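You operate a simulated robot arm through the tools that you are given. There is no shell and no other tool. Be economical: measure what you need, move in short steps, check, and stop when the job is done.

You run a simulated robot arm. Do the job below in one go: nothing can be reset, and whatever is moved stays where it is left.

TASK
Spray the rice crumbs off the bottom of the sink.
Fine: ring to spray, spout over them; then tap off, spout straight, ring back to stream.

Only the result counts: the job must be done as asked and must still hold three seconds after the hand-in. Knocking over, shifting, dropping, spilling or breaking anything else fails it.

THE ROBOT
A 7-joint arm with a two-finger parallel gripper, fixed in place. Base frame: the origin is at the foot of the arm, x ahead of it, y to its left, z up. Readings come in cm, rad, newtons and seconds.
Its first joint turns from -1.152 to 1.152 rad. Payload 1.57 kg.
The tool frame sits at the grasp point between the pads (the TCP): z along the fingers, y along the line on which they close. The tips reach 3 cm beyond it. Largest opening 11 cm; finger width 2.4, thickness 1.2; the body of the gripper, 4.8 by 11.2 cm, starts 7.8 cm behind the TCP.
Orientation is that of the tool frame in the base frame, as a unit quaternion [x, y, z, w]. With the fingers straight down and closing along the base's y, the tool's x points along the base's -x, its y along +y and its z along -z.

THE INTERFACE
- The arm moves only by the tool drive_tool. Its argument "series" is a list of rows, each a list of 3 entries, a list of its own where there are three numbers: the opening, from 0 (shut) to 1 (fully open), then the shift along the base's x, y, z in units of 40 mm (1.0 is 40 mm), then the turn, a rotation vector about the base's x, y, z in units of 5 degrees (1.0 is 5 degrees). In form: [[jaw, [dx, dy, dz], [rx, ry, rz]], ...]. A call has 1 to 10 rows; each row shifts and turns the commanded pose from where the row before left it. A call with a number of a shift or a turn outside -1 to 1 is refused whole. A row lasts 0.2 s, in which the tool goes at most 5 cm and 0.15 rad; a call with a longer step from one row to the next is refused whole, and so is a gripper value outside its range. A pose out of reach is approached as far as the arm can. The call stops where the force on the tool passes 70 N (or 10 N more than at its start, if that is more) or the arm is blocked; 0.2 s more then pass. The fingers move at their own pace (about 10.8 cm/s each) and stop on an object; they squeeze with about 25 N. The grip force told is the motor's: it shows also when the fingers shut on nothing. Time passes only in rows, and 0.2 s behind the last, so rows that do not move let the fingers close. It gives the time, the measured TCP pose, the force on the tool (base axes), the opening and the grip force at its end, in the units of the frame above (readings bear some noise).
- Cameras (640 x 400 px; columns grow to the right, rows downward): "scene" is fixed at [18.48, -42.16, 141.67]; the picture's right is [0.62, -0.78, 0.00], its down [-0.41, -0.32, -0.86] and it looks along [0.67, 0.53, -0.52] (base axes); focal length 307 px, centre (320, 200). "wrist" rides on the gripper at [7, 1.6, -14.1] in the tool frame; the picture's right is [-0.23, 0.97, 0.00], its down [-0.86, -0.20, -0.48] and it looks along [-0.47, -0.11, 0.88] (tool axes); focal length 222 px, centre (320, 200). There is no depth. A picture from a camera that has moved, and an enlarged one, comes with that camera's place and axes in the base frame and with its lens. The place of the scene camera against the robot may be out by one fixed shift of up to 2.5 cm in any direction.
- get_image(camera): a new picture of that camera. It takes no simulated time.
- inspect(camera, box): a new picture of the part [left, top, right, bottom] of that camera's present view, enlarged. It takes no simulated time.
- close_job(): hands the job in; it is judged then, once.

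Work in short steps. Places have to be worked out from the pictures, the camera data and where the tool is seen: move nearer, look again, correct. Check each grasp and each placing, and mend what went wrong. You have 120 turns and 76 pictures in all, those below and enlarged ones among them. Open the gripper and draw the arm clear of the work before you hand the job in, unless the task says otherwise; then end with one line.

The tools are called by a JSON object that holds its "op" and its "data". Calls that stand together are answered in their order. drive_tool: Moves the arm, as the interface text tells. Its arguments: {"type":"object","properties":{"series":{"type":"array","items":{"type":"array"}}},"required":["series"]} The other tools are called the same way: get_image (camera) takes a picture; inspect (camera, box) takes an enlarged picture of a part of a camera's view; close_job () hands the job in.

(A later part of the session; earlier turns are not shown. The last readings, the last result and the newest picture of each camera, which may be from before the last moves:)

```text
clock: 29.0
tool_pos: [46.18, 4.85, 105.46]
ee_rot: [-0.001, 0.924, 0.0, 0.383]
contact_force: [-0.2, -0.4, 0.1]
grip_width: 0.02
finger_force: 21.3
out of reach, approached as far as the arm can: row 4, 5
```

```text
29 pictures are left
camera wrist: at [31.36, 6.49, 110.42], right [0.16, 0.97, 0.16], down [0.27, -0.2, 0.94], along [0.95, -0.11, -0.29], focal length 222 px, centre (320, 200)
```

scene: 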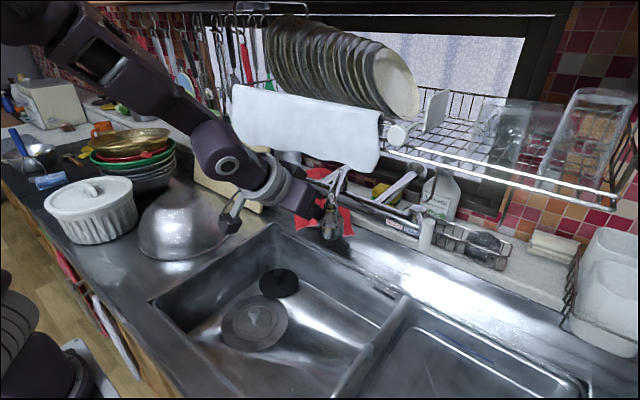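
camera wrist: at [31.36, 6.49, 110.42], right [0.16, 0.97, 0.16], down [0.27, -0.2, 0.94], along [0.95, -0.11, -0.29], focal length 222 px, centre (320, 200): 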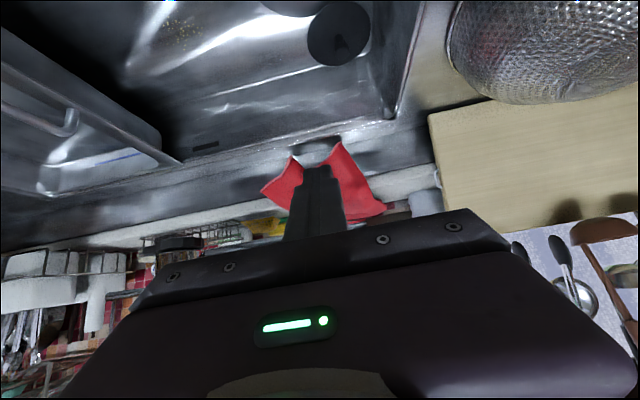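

I move forward beneath the bar.

{"op": "drive_tool", "data": {"series": [[0, [0.5, -0.05, 0], [0, 0, 0]], [0, [0.55, -0.05, 0], [0, 0, 0]], [0, [0.5, 0, 0], [0, 0, 0]], [0, [0, 0, 0.4], [0, 0, 0]], [0, [0, 0, 0], [0, 0, 0]]]}}

{"op": "inspect", "data": {"camera": "scene", "box": [220, 140, 360, 250]}}

```text
clock: 30.2
tool_pos: [52.47, 4.55, 107.07]
ee_rot: [0.0, 0.924, 0.0, 0.383]
contact_force: [0.2, -0.9, 1.0]
grip_width: 0.0
finger_force: 21.7
```

```text
3.64 times, centred on (290, 195) of scene
camera zoom: at [18.48, -42.16, 141.67], right [0.62, -0.78, 0.0], down [-0.41, -0.32, -0.86], along [0.67, 0.53, -0.52], focal length 1117 px, centre (429, 218)
```

zoom: 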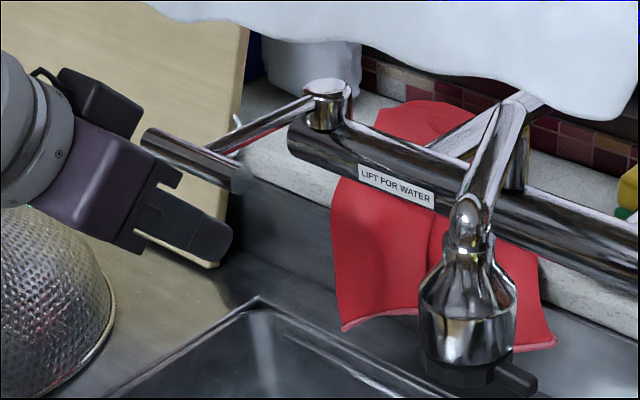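

The fingers are right under the bar. I lift it in small steps.

{"op": "drive_tool", "data": {"series": [[0, [0, 0, 0.3], [0, 0, 0]], [0, [0.0, 0, 0.3], [0, 0, 0]], [0, [0.02, 0, 0.3], [0, 0, 0]], [0, [0.03, 0, 0.3], [0, 0, 0]], [0, [0, 0, 0], [0, 0, 0]]]}}

{"op": "inspect", "data": {"camera": "scene", "box": [220, 140, 360, 250]}}

```text
clock: 31.4
tool_pos: [52.6, 4.42, 111.93]
ee_rot: [0.0, 0.923, 0.001, 0.384]
contact_force: [0.0, -0.3, -0.8]
grip_width: 0.0
finger_force: 21.1
```

```text
3.64 times, centred on (290, 195) of scene
camera zoom: at [18.48, -42.16, 141.67], right [0.62, -0.78, 0.0], down [-0.41, -0.32, -0.86], along [0.67, 0.53, -0.52], focal length 1117 px, centre (429, 218)
```

zoom: 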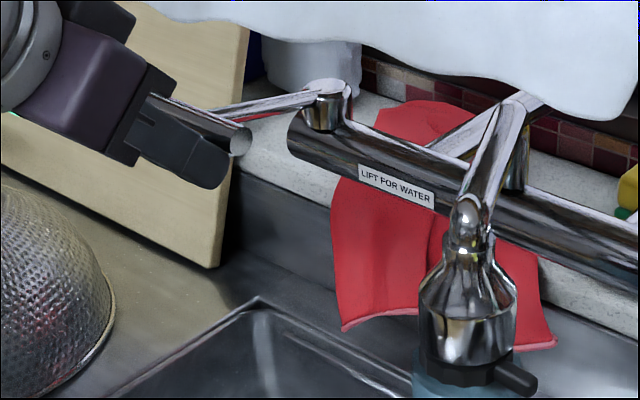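

The lever has risen and water is coming out. I look at the water and the crumbs.

{"op": "inspect", "data": {"camera": "scene", "box": [200, 200, 420, 400]}}

```text
2.00 times, centred on (310, 300) of scene
camera zoom: at [18.48, -42.16, 141.67], right [0.62, -0.78, 0.0], down [-0.41, -0.32, -0.86], along [0.67, 0.53, -0.52], focal length 614 px, centre (340, 0)
```

zoom: 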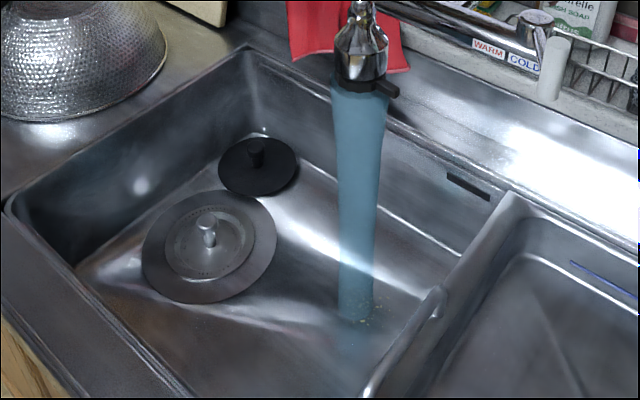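

Water lands on the crumbs. I hold for two seconds and look again.

{"op": "drive_tool", "data": {"series": [[0, [0, 0, 0], [0, 0, 0]], [0, [0, 0, 0], [0, 0, 0]], [0, [0, 0, 0], [0, 0, 0]], [0, [0, 0, 0], [0, 0, 0]], [0, [0, 0, 0], [0, 0, 0]], [0, [0, 0, 0], [0, 0, 0]], [0, [0, 0, 0], [0, 0, 0]], [0, [0, 0, 0], [0, 0, 0]], [0, [0, 0, 0], [0, 0, 0]], [0, [0, 0, 0], [0, 0, 0]]]}}

{"op": "inspect", "data": {"camera": "scene", "box": [260, 300, 400, 400]}}

```text
clock: 33.6
tool_pos: [52.68, 4.48, 111.9]
ee_rot: [0.0, 0.924, 0.0, 0.383]
contact_force: [-0.1, 0.4, 0.8]
grip_width: 0.01
finger_force: 21.4
```

```text
4.00 times, centred on (330, 350) of scene
camera zoom: at [18.48, -42.16, 141.67], right [0.62, -0.78, 0.0], down [-0.41, -0.32, -0.86], along [0.67, 0.53, -0.52], focal length 1229 px, centre (280, -400)
```

zoom: 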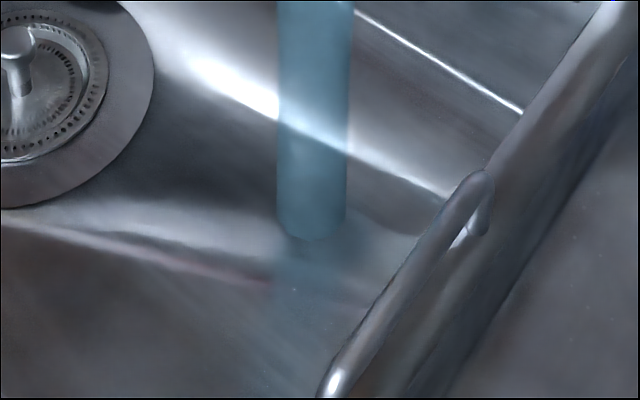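

The crumbs look gone; I give it a little longer and check with a tight zoom.

{"op": "drive_tool", "data": {"series": [[0, [0, 0, 0], [0, 0, 0]], [0, [0, 0, 0], [0, 0, 0]], [0, [0, 0, 0], [0, 0, 0]], [0, [0, 0, 0], [0, 0, 0]], [0, [0, 0, 0], [0, 0, 0]], [0, [0, 0, 0], [0, 0, 0]], [0, [0, 0, 0], [0, 0, 0]], [0, [0, 0, 0], [0, 0, 0]], [0, [0, 0, 0], [0, 0, 0]], [0, [0, 0, 0], [0, 0, 0]]]}}

{"op": "inspect", "data": {"camera": "scene", "box": [300, 320, 360, 370]}}

```text
clock: 35.8
tool_pos: [52.59, 4.48, 111.87]
ee_rot: [0.0, 0.924, 0.0, 0.383]
contact_force: [0.1, -1.0, -0.3]
grip_width: 0.0
finger_force: 21.1
```

```text
8.00 times, centred on (330, 345) of scene
camera zoom: at [18.48, -42.16, 141.67], right [0.62, -0.78, 0.0], down [-0.41, -0.32, -0.86], along [0.67, 0.53, -0.52], focal length 2458 px, centre (240, -960)
```

zoom: 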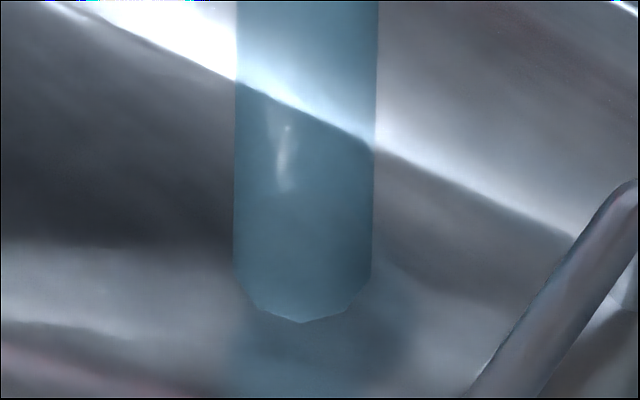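

The floor is clean. I pull out from under the bar and rise in front of it, then check where the bar stays.

{"op": "drive_tool", "data": {"series": [[0, [-0.4, 0, -0.1], [0, 0, 0]], [0, [-0.5, 0, 0], [0, 0, 0]], [0, [-0.5, 0, 0], [0, 0, 0]], [0, [0, 0, 0.6], [0, 0, 0]], [0, [0, 0, 0.6], [0, 0, 0]], [0, [0, 0, 0.5], [0, 0, 0]], [0, [0, 0, 0], [0, 0, 0]]]}}

{"op": "inspect", "data": {"camera": "scene", "box": [220, 130, 360, 240]}}

{"op": "get_image", "data": {"camera": "wrist"}}

```text
clock: 37.4
tool_pos: [46.77, 4.22, 118.37]
ee_rot: [-0.001, 0.924, 0.0, 0.382]
contact_force: [-0.3, 0.1, 0.6]
grip_width: 0.03
finger_force: 21.2
out of reach, approached as far as the arm can: row 4
```

```text
3.64 times, centred on (290, 185) of scene
camera zoom: at [18.48, -42.16, 141.67], right [0.62, -0.78, 0.0], down [-0.41, -0.32, -0.86], along [0.67, 0.53, -0.52], focal length 1117 px, centre (429, 254)
```

zoom: 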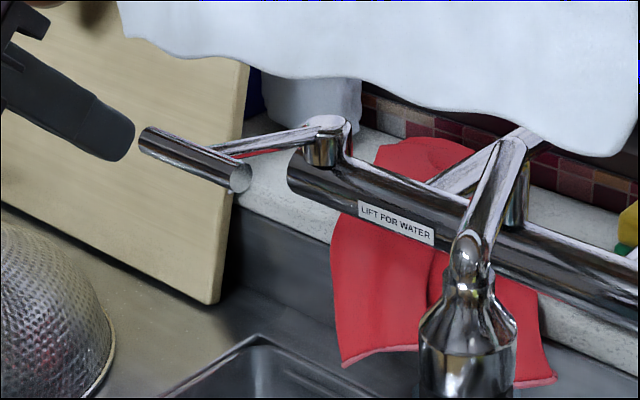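

```text
22 pictures are left
camera wrist: at [31.96, 5.81, 123.41], right [0.16, 0.97, 0.16], down [0.27, -0.2, 0.94], along [0.95, -0.11, -0.29], focal length 222 px, centre (320, 200)
```

wrist: 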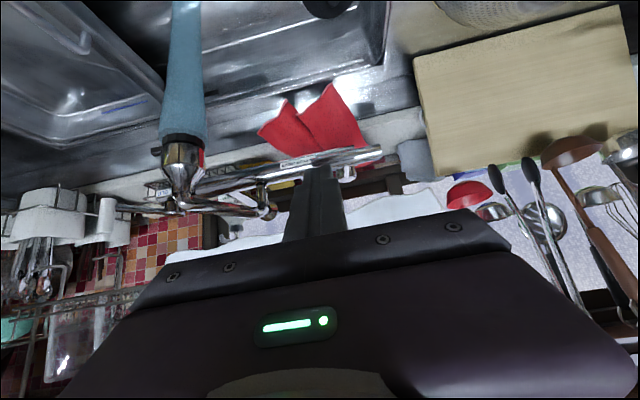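

The bar stays up at z≈112.6. I move forward above it.

{"op": "drive_tool", "data": {"series": [[0, [0.6, 0, 0], [0, 0, 0]], [0, [0.6, 0, 0], [0, 0, 0]], [0, [0.6, 0, 0], [0, 0, 0]], [0, [0.5, 0.05, 0], [0, 0, 0]], [0, [0, 0, 0], [0, 0, 0]]]}}

{"op": "inspect", "data": {"camera": "scene", "box": [220, 130, 360, 240]}}

```text
clock: 38.6
tool_pos: [51.39, 5.19, 118.53]
ee_rot: [0.001, 0.924, -0.002, 0.383]
contact_force: [0.1, -0.2, 1.0]
grip_width: 0.0
finger_force: 21.1
out of reach, approached as far as the arm can: row 2, 3, 4
```

```text
3.64 times, centred on (290, 185) of scene
camera zoom: at [18.48, -42.16, 141.67], right [0.62, -0.78, 0.0], down [-0.41, -0.32, -0.86], along [0.67, 0.53, -0.52], focal length 1117 px, centre (429, 254)
```

zoom: 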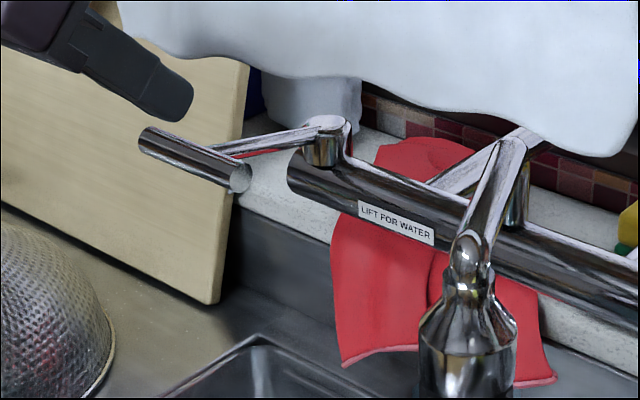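

Reach limits the 45° tilt here. I reduce the tilt by 25° so the fingertips can come down onto the bar.

{"op": "drive_tool", "data": {"series": [[0, [0, -0.1, 0.1], [0, 1, 0]], [0, [0, -0.05, 0.1], [0, 1, 0]], [0, [0.1, 0, 0], [0, 1, 0]], [0, [0.1, 0, 0], [0, 1, 0]], [0, [0.2, 0, 0], [0, 1, 0]], [0, [0.25, 0, 0], [0, 0, 0]], [0, [0, 0, 0], [0, 0, 0]]]}}

{"op": "inspect", "data": {"camera": "scene", "box": [220, 130, 360, 240]}}

```text
clock: 40.2
tool_pos: [41.73, -1.02, 120.4]
ee_rot: [0.0, 0.985, -0.001, 0.175]
contact_force: [0.4, 0.1, -1.0]
grip_width: 0.0
finger_force: 21.2
out of reach, approached as far as the arm can: row 1, 2, 3, 4, 5, 6
```

```text
3.64 times, centred on (290, 185) of scene
camera zoom: at [18.48, -42.16, 141.67], right [0.62, -0.78, 0.0], down [-0.41, -0.32, -0.86], along [0.67, 0.53, -0.52], focal length 1117 px, centre (429, 254)
```

zoom: 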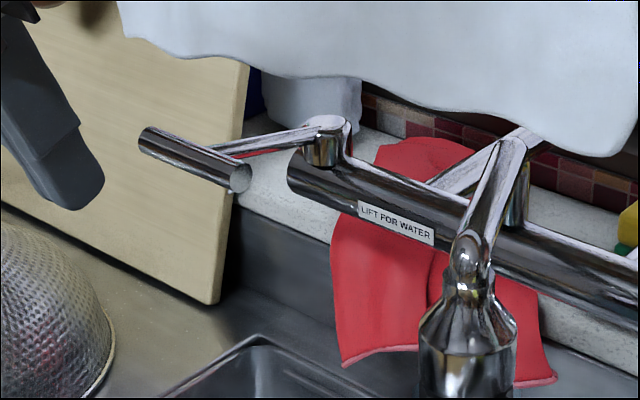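

The arm drifted back to (41.7,-1,120.4) with 20° tilt, touching nothing. I move stepwise toward a point above the bar.

{"op": "drive_tool", "data": {"series": [[0, [0.3, 0.5, -0.1], [0, 0, 0]], [0, [0.5, 0.5, -0.1], [0, 0, 0]], [0, [0.5, 0.4, -0.1], [0, 0, 0]], [0, [0.5, 0, -0.1], [0, 0, 0]], [0, [0.5, 0, 0], [0, 0, 0]], [0, [0, 0, 0], [0, 0, 0]]]}}

{"op": "inspect", "data": {"camera": "scene", "box": [200, 80, 360, 240]}}

```text
clock: 41.6
tool_pos: [41.57, -1.13, 118.87]
ee_rot: [0.0, 0.984, -0.002, 0.176]
contact_force: [-0.8, 0.2, -1.1]
grip_width: 0.0
finger_force: 21.6
out of reach, approached as far as the arm can: row 1, 2, 3, 4, 5
```

```text
2.50 times, centred on (280, 160) of scene
camera zoom: at [18.48, -42.16, 141.67], right [0.62, -0.78, 0.0], down [-0.41, -0.32, -0.86], along [0.67, 0.53, -0.52], focal length 768 px, centre (420, 300)
```

zoom: 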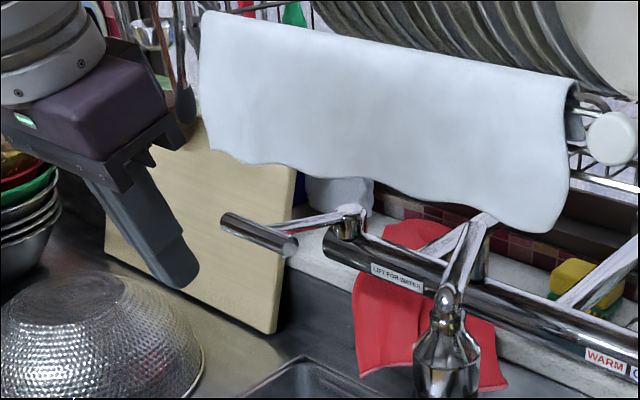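

The arm seems at a joint limit in this posture. I bring the tool fully upright to free it.

{"op": "drive_tool", "data": {"series": [[0, [-0.1, 0, 0.2], [0, 1, 0]], [0, [-0.1, 0, 0.2], [0, 1, 0]], [0, [-0.1, 0, 0.2], [0, 1, 0]], [0, [-0.1, 0, 0.1], [0, 1, 0]], [0, [0, 0.2, 0], [0, 0, 0]], [0, [0, 0.2, 0], [0, 0, 0]], [0, [0, 0, 0], [0, 0, 0]]]}}

```text
clock: 43.2
tool_pos: [31.93, -1.33, 121.23]
ee_rot: [0.0, 1.0, -0.001, 0.002]
contact_force: [-0.5, 0.0, 0.7]
grip_width: 0.01
finger_force: 21.1
out of reach, approached as far as the arm can: row 1, 2, 3, 4, 5, 6
```

Still constrained. I look at the whole arm posture.

{"op": "get_image", "data": {"camera": "scene"}}

{"op": "drive_tool", "data": {"series": [[0, [0, 0, 0.3], [0, 0, 0]], [0, [0, 0, 0.3], [0, 0, 0]]]}}

```text
18 pictures are left
```

scene: 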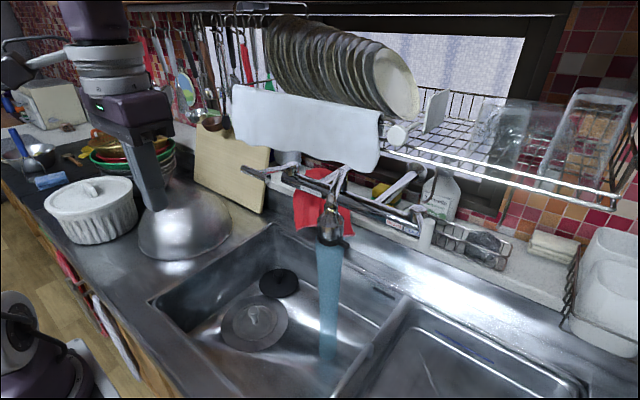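

```text
clock: 43.8
tool_pos: [31.82, -1.58, 123.63]
ee_rot: [0.0, 1.0, -0.003, 0.002]
contact_force: [-0.5, -0.1, 0.0]
grip_width: 0.0
finger_force: 21.9
out of reach, approached as far as the arm can: row 2
```

Vertical motion works. I test +x motion alone.

{"op": "drive_tool", "data": {"series": [[0, [0.5, 0, 0], [0, 0, 0]], [0, [0.5, 0, 0], [0, 0, 0]]]}}

{"op": "drive_tool", "data": {"series": [[0, [0, -0.5, 0], [0, 0, 0]], [0, [0, -0.5, 0], [0, 0, 0]]]}}

```text
clock: 44.4
tool_pos: [32.51, -2.62, 123.46]
ee_rot: [-0.001, 1.0, -0.003, 0.001]
contact_force: [0.3, -0.6, -0.4]
grip_width: 0.0
finger_force: 21.4
out of reach, approached as far as the arm can: row 1, 2
```

```text
clock: 45.0
tool_pos: [30.97, -5.57, 123.21]
ee_rot: [0.001, 1.0, -0.001, 0.002]
contact_force: [0.5, -0.3, 0.9]
grip_width: 0.0
finger_force: 21.0
out of reach, approached as far as the arm can: row 1, 2
```

Motion is coupled as if one joint sits at its limit. I try a small tool yaw with rising motion to free it.

{"op": "drive_tool", "data": {"series": [[0, [0, 0, 0.3], [0, 0, 1]], [0, [0, 0, 0.3], [0, 0, 1]], [0, [0.2, 0, 0], [0, 0, 1]], [0, [0.2, 0, 0], [0, 0, 1]]]}}

```text
clock: 46.0
tool_pos: [24.5, -1.29, 123.7]
ee_rot: [-0.173, 0.985, -0.001, 0.0]
contact_force: [-0.4, 0.0, 0.1]
grip_width: 0.0
finger_force: 21.0
out of reach, approached as far as the arm can: row 1, 2, 3, 4
```

Yawing that way worsens it, so the opposite direction should free it.

{"op": "drive_tool", "data": {"series": [[0, [0.3, 0, 0], [0, 0, -1]], [0, [0.3, 0, 0], [0, 0, -1]], [0, [0.3, 0, 0], [0, 0, -1]], [0, [0.3, 0, 0], [0, 0, -1]], [0, [0.3, 0, 0], [0, 0, -1]], [0, [0.3, 0, 0], [0, 0, -1]], [0, [0.3, 0, 0], [0, 0, -1]], [0, [0.3, 0, 0], [0, 0, -1]]]}}

```text
clock: 47.8
tool_pos: [32.3, -2.46, 123.29]
ee_rot: [0.175, 0.985, -0.002, 0.002]
contact_force: [0.8, -0.7, 0.7]
grip_width: 0.02
finger_force: 21.0
out of reach, approached as far as the arm can: row 7, 8
```

Wrist is limited radially in this posture. I try raising high and moving to -y, then forward, to unwind the arm.

{"op": "drive_tool", "data": {"series": [[0, [-0.3, 0, 0.5], [0, 0, 0.8]], [0, [-0.3, -0.2, 0.5], [0, 0, 0.8]], [0, [0, -0.3, 0.5], [0, 0, 0.8]], [0, [0, -0.3, 0.5], [0, 0, 0.8]], [0, [0.2, -0.3, 0], [0, 0, 0.8]], [0, [0.4, 0, 0], [0, 0, 0]], [0, [0.4, 0, 0], [0, 0, 0]], [0, [0.4, 0, 0], [0, 0, 0]]]}}

{"op": "get_image", "data": {"camera": "scene"}}

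```text
clock: 49.6
tool_pos: [30.3, -3.88, 129.28]
ee_rot: [0.002, 1.0, -0.001, 0.001]
contact_force: [0.3, -0.8, 0.9]
grip_width: 0.02
finger_force: 21.9
out of reach, approached as far as the arm can: row 5, 6, 7, 8
```

```text
17 pictures are left
```

scene: 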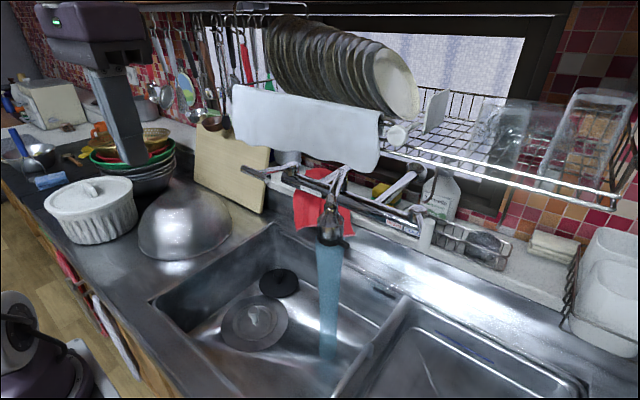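

I probe how the limit depends on direction: a +y move, then +x.

{"op": "drive_tool", "data": {"series": [[0, [0, 0.6, 0], [0, 0, 0]], [0, [0, 0.6, 0], [0, 0, 0]], [0, [0, 0.6, 0], [0, 0, 0]]]}}

{"op": "drive_tool", "data": {"series": [[0, [-0.6, 0, 0], [0, 0, 0]], [0, [-0.6, -0.6, 0], [0, 0, 0]], [0, [0, -0.8, 0], [0, 0, 0]], [0, [0, -0.8, 0], [0, 0, 0]], [0, [0, -0.8, 0], [0, 0, 0]], [0, [0, -0.8, 0], [0, 0, 0]]]}}

{"op": "drive_tool", "data": {"series": [[0, [0.6, 0, 0], [0, 0, 0]], [0, [0.6, 0, 0], [0, 0, 0]], [0, [0.6, 0, 0], [0, 0, 0]], [0, [0.6, 0, 0], [0, 0, 0]]]}}

```text
clock: 50.4
tool_pos: [28.23, 0.24, 128.34]
ee_rot: [0.0, 1.0, -0.003, 0.001]
contact_force: [0.1, 0.2, -0.7]
grip_width: 0.01
finger_force: 21.9
out of reach, approached as far as the arm can: row 2, 3
```

```text
clock: 51.8
tool_pos: [23.84, -13.92, 126.98]
ee_rot: [0.0, 1.0, 0.0, 0.0]
contact_force: [-1.1, -0.6, -0.3]
grip_width: 0.0
finger_force: 21.0
out of reach, approached as far as the arm can: row 6
```

```text
clock: 52.8
tool_pos: [28.24, -9.97, 124.69]
ee_rot: [0.001, 1.0, 0.0, 0.001]
contact_force: [0.7, 0.0, 0.0]
grip_width: 0.02
finger_force: 21.7
out of reach, approached as far as the arm can: row 1, 2, 3, 4
```

The limit looks like a flipped wrist. I tilt the tool forward 30° in free air, then precess it around the vertical to unflip.

{"op": "drive_tool", "data": {"series": [[0, [0, 0.1, 0.2], [0, -1, 0]], [0, [0, 0.1, 0.2], [0, -1, 0]], [0, [0, 0.1, 0.2], [0, -1, 0]], [0, [0, 0.1, 0.2], [0, -1, 0]], [0, [0, 0.1, 0.2], [0, -1, 0]], [0, [0, 0.1, 0.2], [0, -1, 0]]]}}

{"op": "drive_tool", "data": {"series": [[0, [0, 0, 0], [0, 0, -1]], [0, [0, 0, 0], [0, 0, -1]], [0, [0, 0, 0], [0, 0, -1]], [0, [0, 0, 0], [0, 0, -1]], [0, [0, 0, 0], [0, 0, -1]], [0, [0, 0, 0], [0, 0, -1]]]}}

```text
clock: 54.2
tool_pos: [28.32, -7.71, 129.69]
ee_rot: [0.0, 0.966, 0.0, 0.26]
contact_force: [-0.3, 0.8, -0.3]
grip_width: 0.0
finger_force: 21.1
```

```text
clock: 55.6
tool_pos: [28.05, -7.56, 129.63]
ee_rot: [0.251, 0.933, -0.068, 0.249]
contact_force: [-0.1, 0.6, 0.2]
grip_width: 0.03
finger_force: 21.1
```

Free so far. I continue the precession to 90°.

{"op": "drive_tool", "data": {"series": [[0, [0, 0, 0], [0, 0, -1]], [0, [0, 0, 0], [0, 0, -1]], [0, [0, 0, 0], [0, 0, -1]], [0, [0, 0, 0], [0, 0, -1]], [0, [0, 0, 0], [0, 0, -1]], [0, [0, 0, 0], [0, 0, -1]]]}}

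{"op": "drive_tool", "data": {"series": [[0, [0, 0, 0], [0, 0, -1]], [0, [0, 0, 0], [0, 0, -1]], [0, [0, 0, 0], [0, 0, -1]], [0, [0, 0, 0], [0, 0, -1]], [0, [0, 0, 0], [0, 0, -1]], [0, [0, 0, 0], [0, 0, -1]]]}}

```text
clock: 57.0
tool_pos: [28.23, -7.54, 129.63]
ee_rot: [0.484, 0.836, -0.13, 0.224]
contact_force: [0.3, 0.1, -0.7]
grip_width: 0.0
finger_force: 21.1
```

```text
clock: 58.4
tool_pos: [28.16, -7.68, 129.74]
ee_rot: [0.684, 0.682, -0.184, 0.182]
contact_force: [0.3, 1.0, -0.8]
grip_width: 0.01
finger_force: 21.3
```

At 90° without limits. I test whether +x is now free in this posture.

{"op": "drive_tool", "data": {"series": [[0, [0.6, 0, 0], [0, 0, 0]], [0, [0.6, 0, 0], [0, 0, 0]], [0, [0.6, 0, 0], [0, 0, 0]], [0, [0.6, 0, 0], [0, 0, 0]]]}}

```text
clock: 59.4
tool_pos: [37.89, -7.59, 129.8]
ee_rot: [0.682, 0.684, -0.183, 0.183]
contact_force: [-0.6, -0.8, -0.6]
grip_width: 0.0
finger_force: 21.6
```

+x is free now. I straighten the tool to vertical keeping this yaw (camera on the +y side), and advance.

{"op": "drive_tool", "data": {"series": [[0, [0, 0, 0], [1, 0, 0]], [0, [0, 0, 0], [1, 0, 0]], [0, [0, 0, 0], [1, 0, 0]], [0, [0, 0, 0], [1, 0, 0]], [0, [0, 0, -0.2], [1, 0, 0]], [0, [0, 0, -0.2], [1, 0, 0]], [0, [0.5, 0, -0.3], [0, 0, 0]], [0, [0.5, 0, -0.3], [0, 0, 0]]]}}

```text
clock: 61.2
tool_pos: [42.51, -7.42, 126.07]
ee_rot: [0.703, 0.705, -0.073, 0.063]
contact_force: [-0.5, 0.0, 0.9]
grip_width: 0.0
finger_force: 21.4
out of reach, approached as far as the arm can: row 4, 5, 6
```

Almost upright (11° tilt left). I try moving further forward and finishing the tilt.

{"op": "drive_tool", "data": {"series": [[0, [0.3, 0, 0], [0, 0, -1]], [0, [0.3, 0, 0], [0, 0, -1]], [0, [0, 0, 0], [0.5, 0, -1]], [0, [0, 0, 0], [0.5, 0, -1]], [0, [0, 0, 0], [0.5, 0, -1]], [0, [0, 0, 0], [0.5, 0, -1]]]}}

```text
clock: 62.6
tool_pos: [44.97, -7.28, 126.13]
ee_rot: [0.863, 0.503, -0.031, -0.026]
contact_force: [0.1, 0.5, 0.8]
grip_width: 0.0
finger_force: 21.1
```

Now in a freer branch. I yaw back toward the original orientation, watching for limits.

{"op": "drive_tool", "data": {"series": [[0, [0, 0, 0], [0, -0.2, 1]], [0, [0, 0, 0], [0, -0.2, 1]], [0, [0, 0, 0], [0, -0.2, 1]], [0, [0, 0, 0], [0, -0.2, 1]], [0, [0, 0, 0], [0, -0.2, 1]], [0, [0, 0, 0], [0, 0, 1]], [0, [0, 0, 0], [0, 0, 1]], [0, [0, 0, 0], [0, 0, 1]], [0, [0, 0, 0], [0, 0, 1]], [0, [0, 0, 0], [0, 0, 1]]]}}

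{"op": "drive_tool", "data": {"series": [[0, [0, 0, 0], [0, 0, 1]], [0, [0, 0, 0], [0, 0, 1]], [0, [0, 0, 0], [0, 0, 1]], [0, [0, 0, 0], [0, 0, 1]], [0, [0, 0, 0], [0, 0, 1]], [0, [0, 0, 0], [0, 0, 1]], [0, [0, 0, 0], [0, 0, 1]], [0, [0, 0, 0], [0, 0, 1]], [0, [0, 0, 0], [0, 0, 1]], [0, [0, 0, 0], [0, 0, 1]]]}}

{"op": "get_image", "data": {"camera": "scene"}}

```text
clock: 64.8
tool_pos: [44.89, -7.22, 126.21]
ee_rot: [0.569, 0.823, 0.003, 0.003]
contact_force: [0.4, -0.5, 0.2]
grip_width: 0.0
finger_force: 20.9
```

```text
clock: 67.0
tool_pos: [44.87, -7.18, 126.2]
ee_rot: [0.169, 0.986, 0.005, 0.001]
contact_force: [-0.2, -0.3, -0.2]
grip_width: 0.01
finger_force: 20.7
```

```text
16 pictures are left
```

scene: 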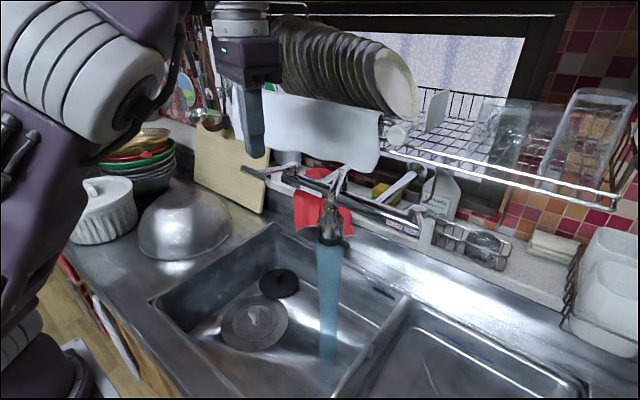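

The wrist is unflipped. I finish the yaw, move to y≈5 and tilt only 20° forward, staying back from the rack.

{"op": "drive_tool", "data": {"series": [[0, [0, 0.5, 0], [0, 0, 1]], [0, [0, 0.5, 0], [0, 0, 1]], [0, [0, 0.5, 0], [0, 0, 1]], [0, [0, 0.5, 0], [0, 0, 0.9]], [0, [0, 0.5, 0], [0, -1, 0]], [0, [0, 0.5, 0], [0, -1, 0]], [0, [0, 0, 0], [0, -1, 0]], [0, [0, 0, 0], [0, -1, 0]], [0, [0, 0, 0], [0, 0, 0]]]}}

{"op": "get_image", "data": {"camera": "scene"}}

```text
clock: 69.0
tool_pos: [44.9, 4.81, 125.91]
ee_rot: [0.0, 0.984, 0.004, 0.176]
contact_force: [-0.4, -0.3, 0.0]
grip_width: 0.01
finger_force: 21.0
```

```text
15 pictures are left
```

scene: 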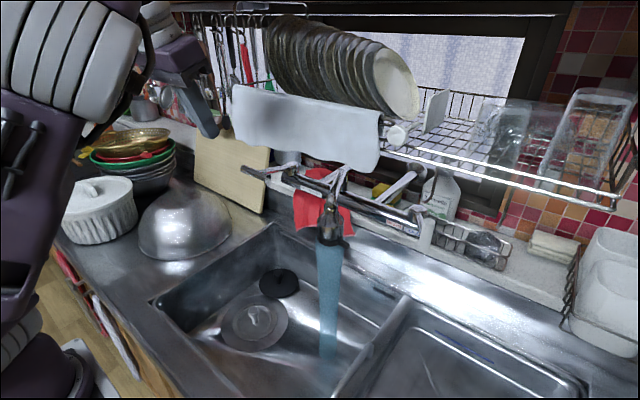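

Free and clear. I move forward and down to just above the bar.

{"op": "drive_tool", "data": {"series": [[0, [0.3, 0, -0.4], [0, 0, 0]], [0, [0.4, 0, -0.4], [0, 0, 0]], [0, [0.5, 0, -0.4], [0, 0, 0]], [0, [0.5, 0, -0.4], [0, 0, 0]], [0, [0.5, 0, -0.25], [0, 0, 0]], [0, [0, 0, 0], [0, 0, 0]]]}}

{"op": "inspect", "data": {"camera": "scene", "box": [180, 60, 360, 240]}}

```text
clock: 70.4
tool_pos: [53.95, 4.84, 118.75]
ee_rot: [0.0, 0.985, 0.004, 0.175]
contact_force: [0.6, 0.1, 0.1]
grip_width: 0.0
finger_force: 21.6
```

```text
2.22 times, centred on (270, 150) of scene
camera zoom: at [18.48, -42.16, 141.67], right [0.62, -0.78, 0.0], down [-0.41, -0.32, -0.86], along [0.67, 0.53, -0.52], focal length 683 px, centre (431, 311)
```

zoom: 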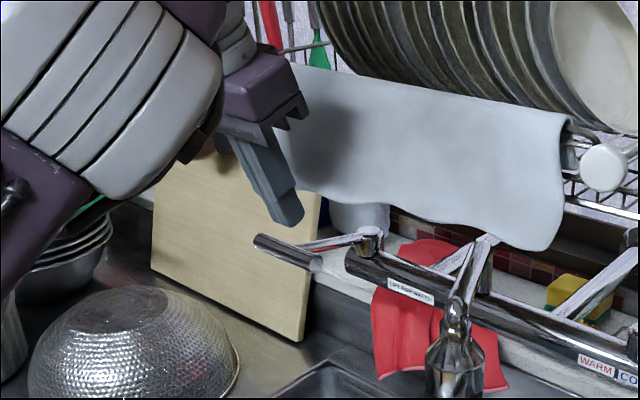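

The fingertip is right above the bar. I press down in small steps.

{"op": "drive_tool", "data": {"series": [[0, [0, 0, -0.35], [0, 0, 0]], [0, [0, 0, -0.35], [0, 0, 0]], [0, [0, 0, -0.35], [0, 0, 0]], [0, [0, 0, -0.25], [0, 0, 0]], [0, [0, 0, 0], [0, 0, 0]]]}}

{"op": "inspect", "data": {"camera": "scene", "box": [220, 130, 400, 290]}}

```text
clock: 71.6
tool_pos: [53.72, 4.84, 113.57]
ee_rot: [-0.001, 0.985, 0.005, 0.175]
contact_force: [0.1, -0.1, 0.6]
grip_width: 0.01
finger_force: 21.6
```

```text
2.50 times, centred on (310, 210) of scene
camera zoom: at [18.48, -42.16, 141.67], right [0.62, -0.78, 0.0], down [-0.41, -0.32, -0.86], along [0.67, 0.53, -0.52], focal length 768 px, centre (345, 175)
```

zoom: 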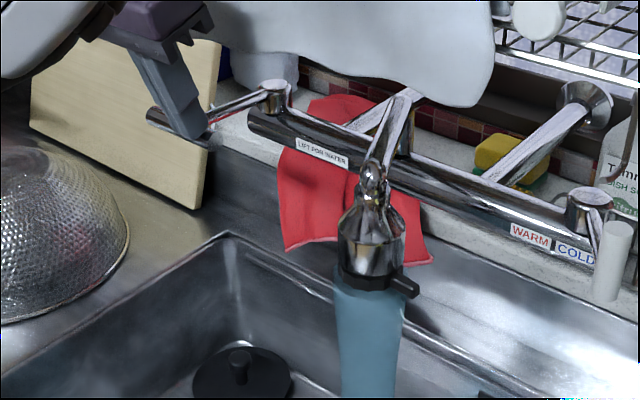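

The bar has come down about half way. I keep pressing.

{"op": "drive_tool", "data": {"series": [[0, [0.03, 0, -0.2], [0, 0, 0]], [0, [0.03, 0, -0.2], [0, 0, 0]], [0, [0, 0, -0.15], [0, 0, 0]], [0, [0, 0, 0], [0, 0, 0]]]}}

{"op": "inspect", "data": {"camera": "scene", "box": [220, 130, 400, 290]}}

```text
clock: 72.2
tool_pos: [53.81, 4.79, 112.78]
ee_rot: [-0.001, 0.984, 0.004, 0.181]
contact_force: [-22.8, -11.8, 41.6]
grip_width: 0.01
finger_force: 20.8
stopped in row 3: the force on the tool passed its limit (the readings are from after the stop); the commanded pose is now the measured one
```

```text
2.50 times, centred on (310, 210) of scene
camera zoom: at [18.33, -42.2, 141.68], right [0.62, -0.78, 0.0], down [-0.41, -0.32, -0.86], along [0.67, 0.53, -0.52], focal length 768 px, centre (345, 175)
```

zoom: 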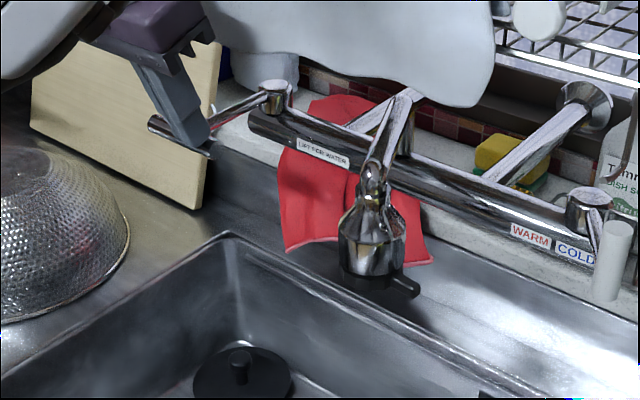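

Water is off and the lever is down at its stop. I rise, back away, and travel to the -y side of the nozzle.

{"op": "drive_tool", "data": {"series": [[0, [0, 0, 0.6], [0, 0, 0]], [0, [-0.3, 0, 0.6], [0, 0, 0]], [0, [-0.5, 0, 0.6], [0, 0, 0]], [0, [-0.5, -0.6, 0.2], [0, 0, 0]], [0, [0, -0.9, 0], [0, 0, 0]], [0, [0, -0.9, 0], [0, 0, 0]], [0, [0, -0.9, 0], [0, 0, 0]], [0, [0, -0.9, 0], [0, 0, 0]], [0, [0, -0.9, 0], [0, 0, 0]], [0, [0, -0.9, 0], [0, 0, 0]]]}}

{"op": "get_image", "data": {"camera": "wrist"}}

```text
clock: 74.4
tool_pos: [50.21, -18.5, 120.74]
ee_rot: [-0.001, 0.984, 0.004, 0.178]
contact_force: [1.0, 0.0, -0.1]
grip_width: 0.01
finger_force: 21.4
out of reach, approached as far as the arm can: row 10
```

```text
11 pictures are left
camera wrist: at [38.87, -17.11, 131.43], right [0.21, 0.97, 0.09], down [0.63, -0.2, 0.75], along [0.75, -0.1, -0.66], focal length 222 px, centre (320, 200)
```

wrist: 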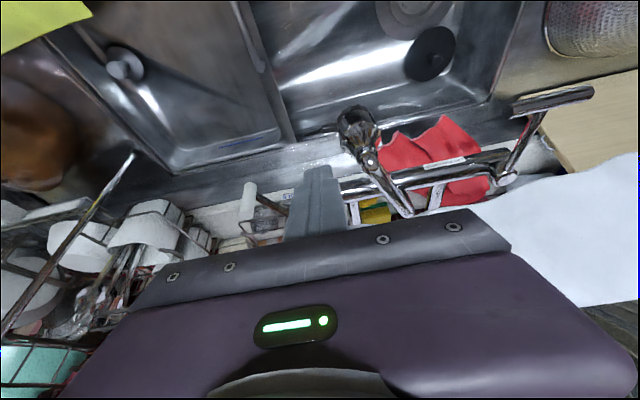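

The nozzle is at about (55,-13.6) and I'm on its -y side with 1.4 cm spare. I descend beside it, staying above the tab.

{"op": "drive_tool", "data": {"series": [[0, [0.2, 0, -0.5], [0, 0, 0]], [0, [0.2, 0, -0.5], [0, 0, 0]], [0, [0.2, 0, -0.5], [0, 0, 0]], [0, [0.2, 0, -0.5], [0, 0, 0]], [0, [0.2, 0, -0.5], [0, 0, 0]], [0, [0, 0, -0.1], [0, 0, 0]]]}}

{"op": "inspect", "data": {"camera": "scene", "box": [260, 120, 420, 270]}}

```text
clock: 75.8
tool_pos: [54.38, -18.54, 110.37]
ee_rot: [-0.001, 0.984, 0.005, 0.179]
contact_force: [0.7, 0.4, 0.2]
grip_width: 0.0
finger_force: 21.0
```

```text
2.67 times, centred on (340, 195) of scene
camera zoom: at [18.48, -42.16, 141.67], right [0.62, -0.78, 0.0], down [-0.41, -0.32, -0.86], along [0.67, 0.53, -0.52], focal length 819 px, centre (267, 213)
```

zoom: 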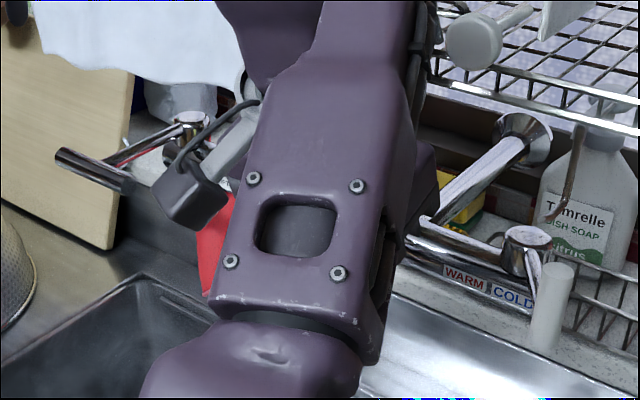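

I push toward +y, stopping a bit short of straight.

{"op": "drive_tool", "data": {"series": [[0, [0, 0.25, 0], [0, 0, 0]], [0, [0, 0.3, 0], [0, 0, 0]], [0, [0, 0.3, 0], [0, 0, 0]], [0, [0, 0.3, 0], [0, 0, 0]], [0, [0, 0.3, 0], [0, 0, 0]], [0, [0, 0, 0], [0, 0, 0]]]}}

{"op": "get_image", "data": {"camera": "wrist"}}

```text
clock: 77.2
tool_pos: [54.23, -12.71, 110.18]
ee_rot: [-0.001, 0.984, 0.005, 0.18]
contact_force: [-2.5, -0.8, 0.4]
grip_width: 0.0
finger_force: 20.7
```

```text
9 pictures are left
camera wrist: at [42.91, -11.37, 121.07], right [0.21, 0.97, 0.09], down [0.63, -0.2, 0.75], along [0.75, -0.1, -0.66], focal length 222 px, centre (320, 200)
```

wrist: 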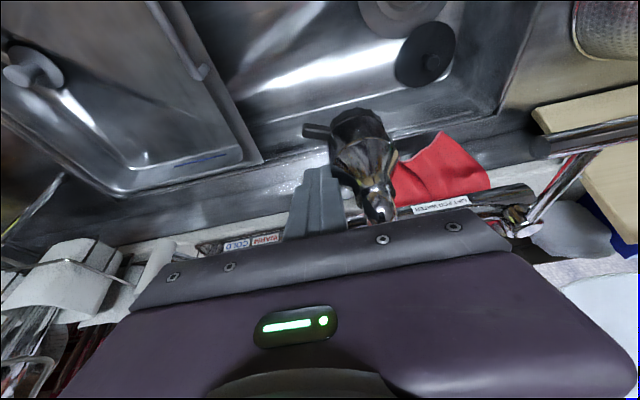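

Nozzle at y≈-9.1; 0.95 cm more makes it straight. I push that, then back off and rise, then bring the tool upright.

{"op": "drive_tool", "data": {"series": [[0, [0, 0.14, 0], [0, 0, 0]], [0, [0, 0.11, 0], [0, 0, 0]], [0, [0, 0, 0], [0, 0, 0]], [0, [-0.05, -0.35, 0.0], [0, 0, 0]], [0, [-0.2, -0.2, 0.4], [0, 0, 0]], [0, [-0.4, 0, 0.6], [0, 0, 0]], [0, [-0.4, 0, 0.3], [0, 1, 0]], [0, [-0.2, 0, 0], [0, 1, 0]], [0, [0, 0, 0], [0, 1, 0]], [0, [0, 0, 0], [0, 1, 0]]]}}

{"op": "drive_tool", "data": {"series": [[0.4, [0, 0, 0], [0, 0, 1]], [0.4, [0, 0, 0], [0, 0, 1]], [0.4, [0, 0, 0], [0, 0, 1]], [0.4, [0, 0, 0], [0, 0, 1]], [0.4, [0, 0, 0], [0, 0, 1]], [0.4, [0, 0, 0], [0, 0, 1]], [0.4, [0, 0, 0], [0, 0, 1]]]}}

```text
clock: 79.4
tool_pos: [49.25, -13.91, 115.52]
ee_rot: [0.0, 1.0, 0.005, 0.005]
contact_force: [0.1, -0.1, 0.7]
grip_width: 0.0
finger_force: 22.1
```

```text
clock: 81.0
tool_pos: [44.93, -8.34, 112.26]
ee_rot: [-0.301, 0.954, 0.006, 0.004]
contact_force: [0.1, 0.0, 0.1]
grip_width: 4.4
finger_force: 0.1
out of reach, approached as far as the arm can: row 3, 4, 5, 6, 7
```

Yaw this way is limited now. Instead I'll push the tab round with closed fingers from its +x side, then close the open jaw around it at yaw 0, which squares both ring and spout. First I restore yaw 0 and the 20° tilt.

{"op": "drive_tool", "data": {"series": [[0.2, [-0.1, 0, 0.5], [0, 0, -1]], [0, [0, 0, 0.5], [0, 0, -1]], [0, [0, -0.1, 0.3], [0, 0, -1]], [0, [0, -0.2, 0], [0, 0, -1]], [0, [0, -0.2, 0], [0, 0, -1]], [0, [0, -0.3, 0], [0, 0, -1]], [0, [0, -0.3, 0], [0, -1, -1]], [0, [0, 0, 0], [0, -1, 0]], [0, [0, 0, 0], [0, -1, 0]], [0, [0, 0, 0], [0, -1, 0]]]}}

{"op": "get_image", "data": {"camera": "wrist"}}

```text
clock: 83.2
tool_pos: [45.71, -11.74, 117.47]
ee_rot: [-0.001, 0.984, 0.003, 0.179]
contact_force: [0.5, -0.1, 0.6]
grip_width: 0.01
finger_force: 21.5
out of reach, approached as far as the arm can: row 7, 8, 9
```

```text
8 pictures are left
camera wrist: at [34.24, -10.28, 128.22], right [0.21, 0.97, 0.09], down [0.63, -0.2, 0.75], along [0.75, -0.1, -0.66], focal length 222 px, centre (320, 200)
```

wrist: 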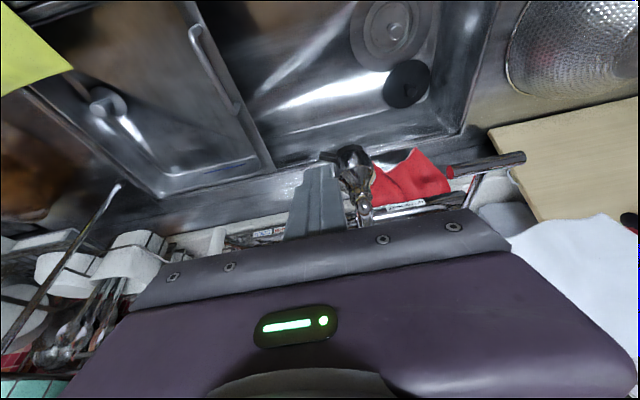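

The spout looks straight (y≈-8.3) with the tab toward -y. I go past the tab's -y end to its +x side, and lower.

{"op": "drive_tool", "data": {"series": [[0, [0.2, -0.38, -0.4], [0, 0, 0]], [0, [0.4, 0, -0.4], [0, 0, 0]], [0, [0.5, 0, -0.4], [0, 0, 0]], [0, [0.6, 0, -0.4], [0, 0, 0]], [0, [0.6, 0, 0], [0, 0, 0]], [0, [0, 0, 0], [0, 0, 0]]]}}

```text
clock: 84.6
tool_pos: [55.07, -12.9, 111.13]
ee_rot: [-0.001, 0.984, 0.003, 0.18]
contact_force: [-0.3, 0.1, 0.3]
grip_width: 0.01
finger_force: 21.3
out of reach, approached as far as the arm can: row 1
```

I lower beside the tab.

{"op": "drive_tool", "data": {"series": [[0, [0.05, -0.05, -0.35], [0, 0, 0]], [0, [0, 0, -0.35], [0, 0, 0]], [0, [0, 0, -0.35], [0, 0, 0]], [0, [0, 0, 0], [0, 0, 0]]]}}

{"op": "inspect", "data": {"camera": "wrist", "box": [250, 90, 450, 240]}}

```text
clock: 85.6
tool_pos: [55.21, -13.12, 106.76]
ee_rot: [0.0, 0.984, 0.002, 0.18]
contact_force: [0.7, 0.6, 0.7]
grip_width: 0.0
finger_force: 21.6
```

```text
2.67 times, centred on (350, 165) of wrist
camera zoom: at [43.82, -11.7, 117.52], right [0.21, 0.97, 0.09], down [0.63, -0.2, 0.75], along [0.75, -0.1, -0.66], focal length 592 px, centre (240, 293)
```

zoom: 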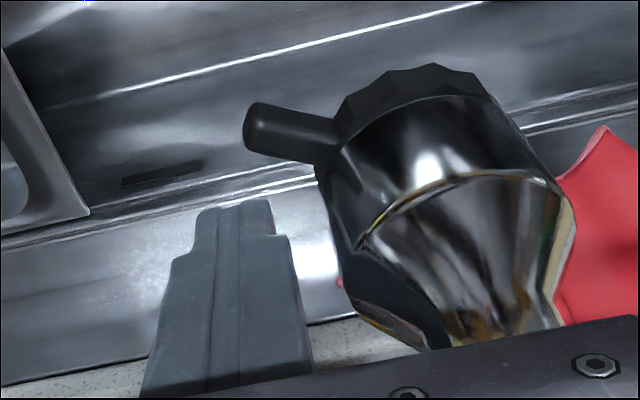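

The finger is behind the tab but overlaps only its end. I shift 0.9 cm toward +y and then push along the arc toward -x.

{"op": "drive_tool", "data": {"series": [[0, [0, 0.22, 0], [0, 0, 0]], [0, [-0.38, 0, 0], [0, 0, 0]], [0, [-0.32, 0.07, 0], [0, 0, 0]], [0, [-0.27, 0.14, 0], [0, 0, 0]], [0, [-0.15, 0.1, 0], [0, 0, 0]], [0, [0, 0, 0], [0, 0, 0]]]}}

{"op": "inspect", "data": {"camera": "wrist", "box": [250, 90, 450, 240]}}

```text
clock: 87.0
tool_pos: [51.0, -11.1, 106.67]
ee_rot: [-0.001, 0.984, 0.003, 0.18]
contact_force: [-0.2, -0.4, -0.8]
grip_width: 0.01
finger_force: 21.6
```

```text
2.67 times, centred on (350, 165) of wrist
camera zoom: at [39.49, -9.56, 117.41], right [0.21, 0.97, 0.08], down [0.63, -0.2, 0.75], along [0.75, -0.1, -0.66], focal length 592 px, centre (240, 293)
```

zoom: 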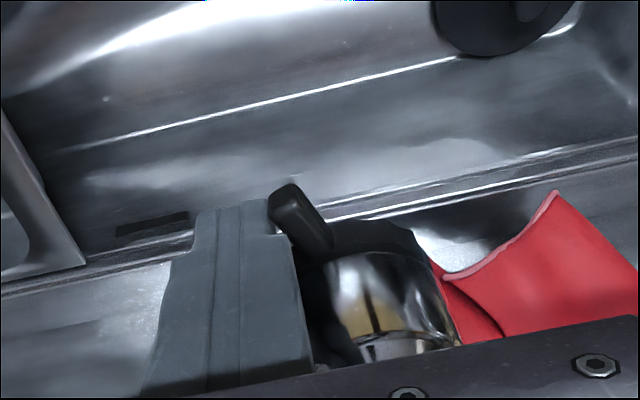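

The tab is now at about 17° from straight. I lift off, open the jaw, and come down straddling the tab centred on y=-8.12.

{"op": "drive_tool", "data": {"series": [[0, [-0.05, -0.25, 0], [0, 0, 0]], [0, [-0.1, 0, 0.6], [0, 0, 0]], [0.5, [-0.1, 0.2, 0.6], [0, 0, 0]], [0.5, [0, 0.4, 0], [0, 0, 0]], [0.5, [0, 0.39, 0], [0, 0, 0]], [0.5, [0, 0, 0], [0, 0, 0]]]}}

```text
clock: 88.4
tool_pos: [49.8, -8.05, 111.4]
ee_rot: [0.0, 0.984, 0.002, 0.18]
contact_force: [-0.1, -0.1, 0.5]
grip_width: 5.5
finger_force: 0.0
```

{"op": "drive_tool", "data": {"series": [[0.5, [0.04, -0.02, -0.45], [0, 0, 0]], [0.5, [0.04, 0, -0.45], [0, 0, 0]], [0.5, [0, 0, -0.45], [0, 0, 0]], [0.5, [0, 0, 0], [0, 0, 0]]]}}

{"op": "inspect", "data": {"camera": "wrist", "box": [250, 90, 450, 240]}}

```text
clock: 89.1
tool_pos: [50.47, -7.9, 108.85]
ee_rot: [0.0, 0.982, 0.011, 0.191]
contact_force: [-2.3, 1.5, 19.6]
grip_width: 5.62
finger_force: 0.6
stopped in row 3: the force on the tool passed its limit (the readings are from after the stop); the commanded pose is now the measured one
```

```text
2.67 times, centred on (350, 165) of wrist
camera zoom: at [38.85, -6.64, 119.28], right [0.21, 0.97, 0.11], down [0.61, -0.21, 0.76], along [0.76, -0.09, -0.64], focal length 592 px, centre (240, 293)
```

zoom: 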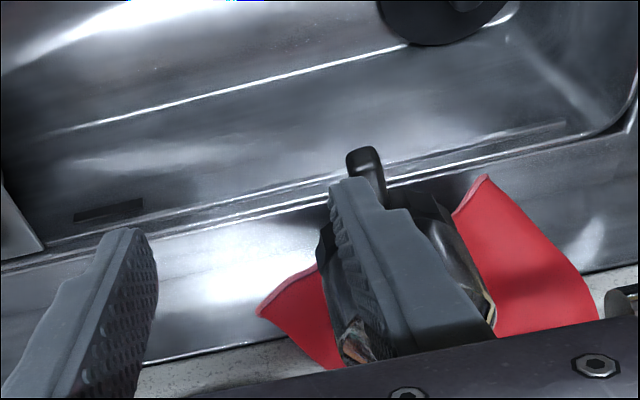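

The +y finger came down on the nozzle: while opening I must have swept the spout to y≈-3.6. I lift, back off, re-centre on the tab there, and will grip it and bring it back.

{"op": "drive_tool", "data": {"series": [[0.5, [0, 0, 0.5], [0, 0, 0]], [0.5, [-0.3, 0, 0.5], [0, 0, 0]], [0.5, [-0.4, 0, 0], [0, 0, 0]], [0.5, [0, 0.4, 0], [0, 0, 0]], [0.5, [0, 0.4, 0], [0, 0, 0]], [0.5, [0, 0.28, 0], [0, 0, 0]], [0.5, [0, 0, 0], [0, 0, 0]]]}}

{"op": "inspect", "data": {"camera": "wrist", "box": [250, 90, 450, 240]}}

```text
clock: 90.7
tool_pos: [47.78, -3.56, 112.61]
ee_rot: [0.0, 0.982, 0.01, 0.19]
contact_force: [0.3, 0.3, 0.3]
grip_width: 5.51
finger_force: 0.1
```

```text
2.67 times, centred on (350, 165) of wrist
camera zoom: at [36.17, -2.29, 123.17], right [0.21, 0.97, 0.1], down [0.62, -0.21, 0.76], along [0.76, -0.09, -0.64], focal length 592 px, centre (240, 293)
```

zoom: 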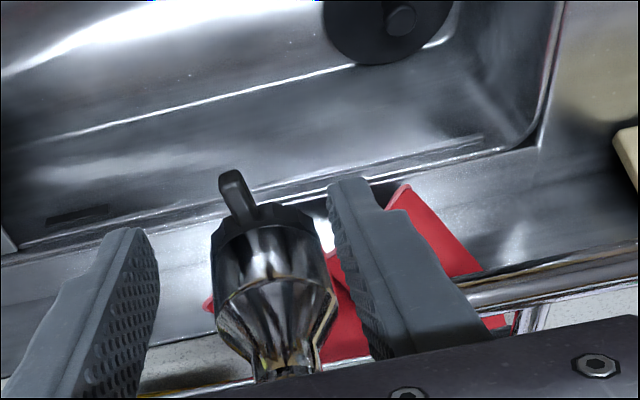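

The tab lies between the fingers (tip (51.2,-3.75)). I lower in front of it, move forward so the pads straddle it, and close.

{"op": "drive_tool", "data": {"series": [[0.5, [0, 0, -0.6], [0, 0, 0]], [0.5, [0, 0, -0.6], [0, 0, 0]], [0.5, [0, 0, -0.45], [0, 0, 0]], [0.5, [0.4, 0, 0], [0, 0, 0]], [0.5, [0.4, 0, 0], [0, 0, 0]], [0.3, [0, 0, 0], [0, 0, 0]], [0.1, [0, 0, 0], [0, 0, 0]], [0, [0, 0, 0], [0, 0, 0]], [0, [0, 0, 0], [0, 0, 0]]]}}

```text
clock: 92.7
tool_pos: [50.74, -3.66, 105.89]
ee_rot: [-0.001, 0.982, 0.011, 0.186]
contact_force: [-34.1, 12.5, -16.5]
grip_width: 0.97
finger_force: 27.8
```

Gripped (0.97 cm), aligned with the tool at yaw 0. I relieve the x load a bit and drag the spout back along its arc to y=-8.12.

{"op": "drive_tool", "data": {"series": [[0, [-0.05, 0, 0], [0, 0, 0]], [0, [-0.04, -0.14, 0], [0, 0, 0]], [0, [-0.04, -0.14, 0], [0, 0, 0]], [0, [-0.03, -0.14, 0], [0, 0, 0]], [0, [-0.03, -0.14, 0], [0, 0, 0]], [0, [-0.017, -0.14, 0], [0, 0, 0]], [0, [-0.017, -0.14, 0], [0, 0, 0]], [0, [-0.006, -0.14, 0], [0, 0, 0]], [0, [-0.005, -0.135, 0], [0, 0, 0]], [0, [0, 0, 0], [0, 0, 0]]]}}

```text
clock: 94.9
tool_pos: [49.82, -8.07, 106.09]
ee_rot: [-0.001, 0.982, 0.011, 0.188]
contact_force: [-33.9, 0.6, -16.7]
grip_width: 0.98
finger_force: 28.2
```

Tool at y=-8.07 with the tab squared. I relieve the remaining x force before releasing.

{"op": "drive_tool", "data": {"series": [[0, [-0.06, -0.01, 0], [0, 0, 0]], [0, [-0.06, 0, 0], [0, 0, 0]], [0, [0, 0, 0], [0, 0, 0]]]}}

```text
clock: 95.7
tool_pos: [49.75, -8.18, 106.15]
ee_rot: [0.001, 0.981, 0.01, 0.194]
contact_force: [17.5, 0.1, -9.7]
grip_width: 0.99
finger_force: 27.7
```

{"op": "drive_tool", "data": {"series": [[0, [0.04, 0.01, 0], [0, 0, 0]], [0, [0, 0, 0], [0, 0, 0]], [0.12, [0, 0, 0], [0, 0, 0]], [0.25, [0, 0, 0], [0, 0, 0]], [0.3, [-0.2, 0, 0], [0, 0, 0]], [0.4, [-0.5, 0, 0], [0, 0, 0]], [0.5, [-0.6, 0, 0.2], [0, 0, 0]], [0.5, [-0.6, 0, 0.5], [0, 0, 0]], [0.5, [0, 0, 0.8], [0, 0, 0]], [0.5, [0, 0, 0], [0, 0, 0]]]}}

{"op": "inspect", "data": {"camera": "wrist", "box": [260, 110, 420, 230]}}

```text
clock: 97.9
tool_pos: [41.9, -7.98, 111.94]
ee_rot: [0.0, 0.982, 0.01, 0.19]
contact_force: [0.4, -0.7, 0.7]
grip_width: 5.5
finger_force: 0.0
```

```text
3.33 times, centred on (340, 170) of wrist
camera zoom: at [30.18, -6.73, 122.43], right [0.21, 0.97, 0.1], down [0.62, -0.21, 0.76], along [0.76, -0.09, -0.64], focal length 740 px, centre (253, 300)
```

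zoom: 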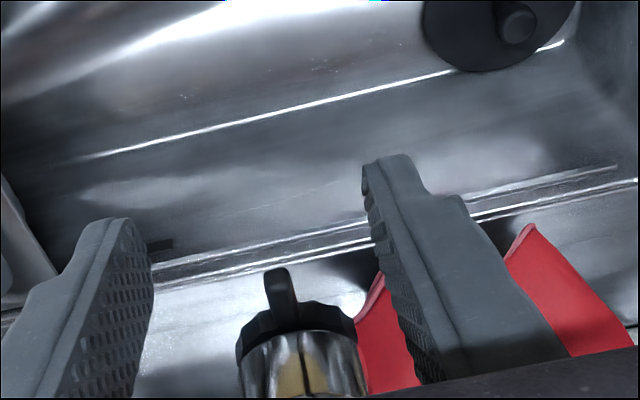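

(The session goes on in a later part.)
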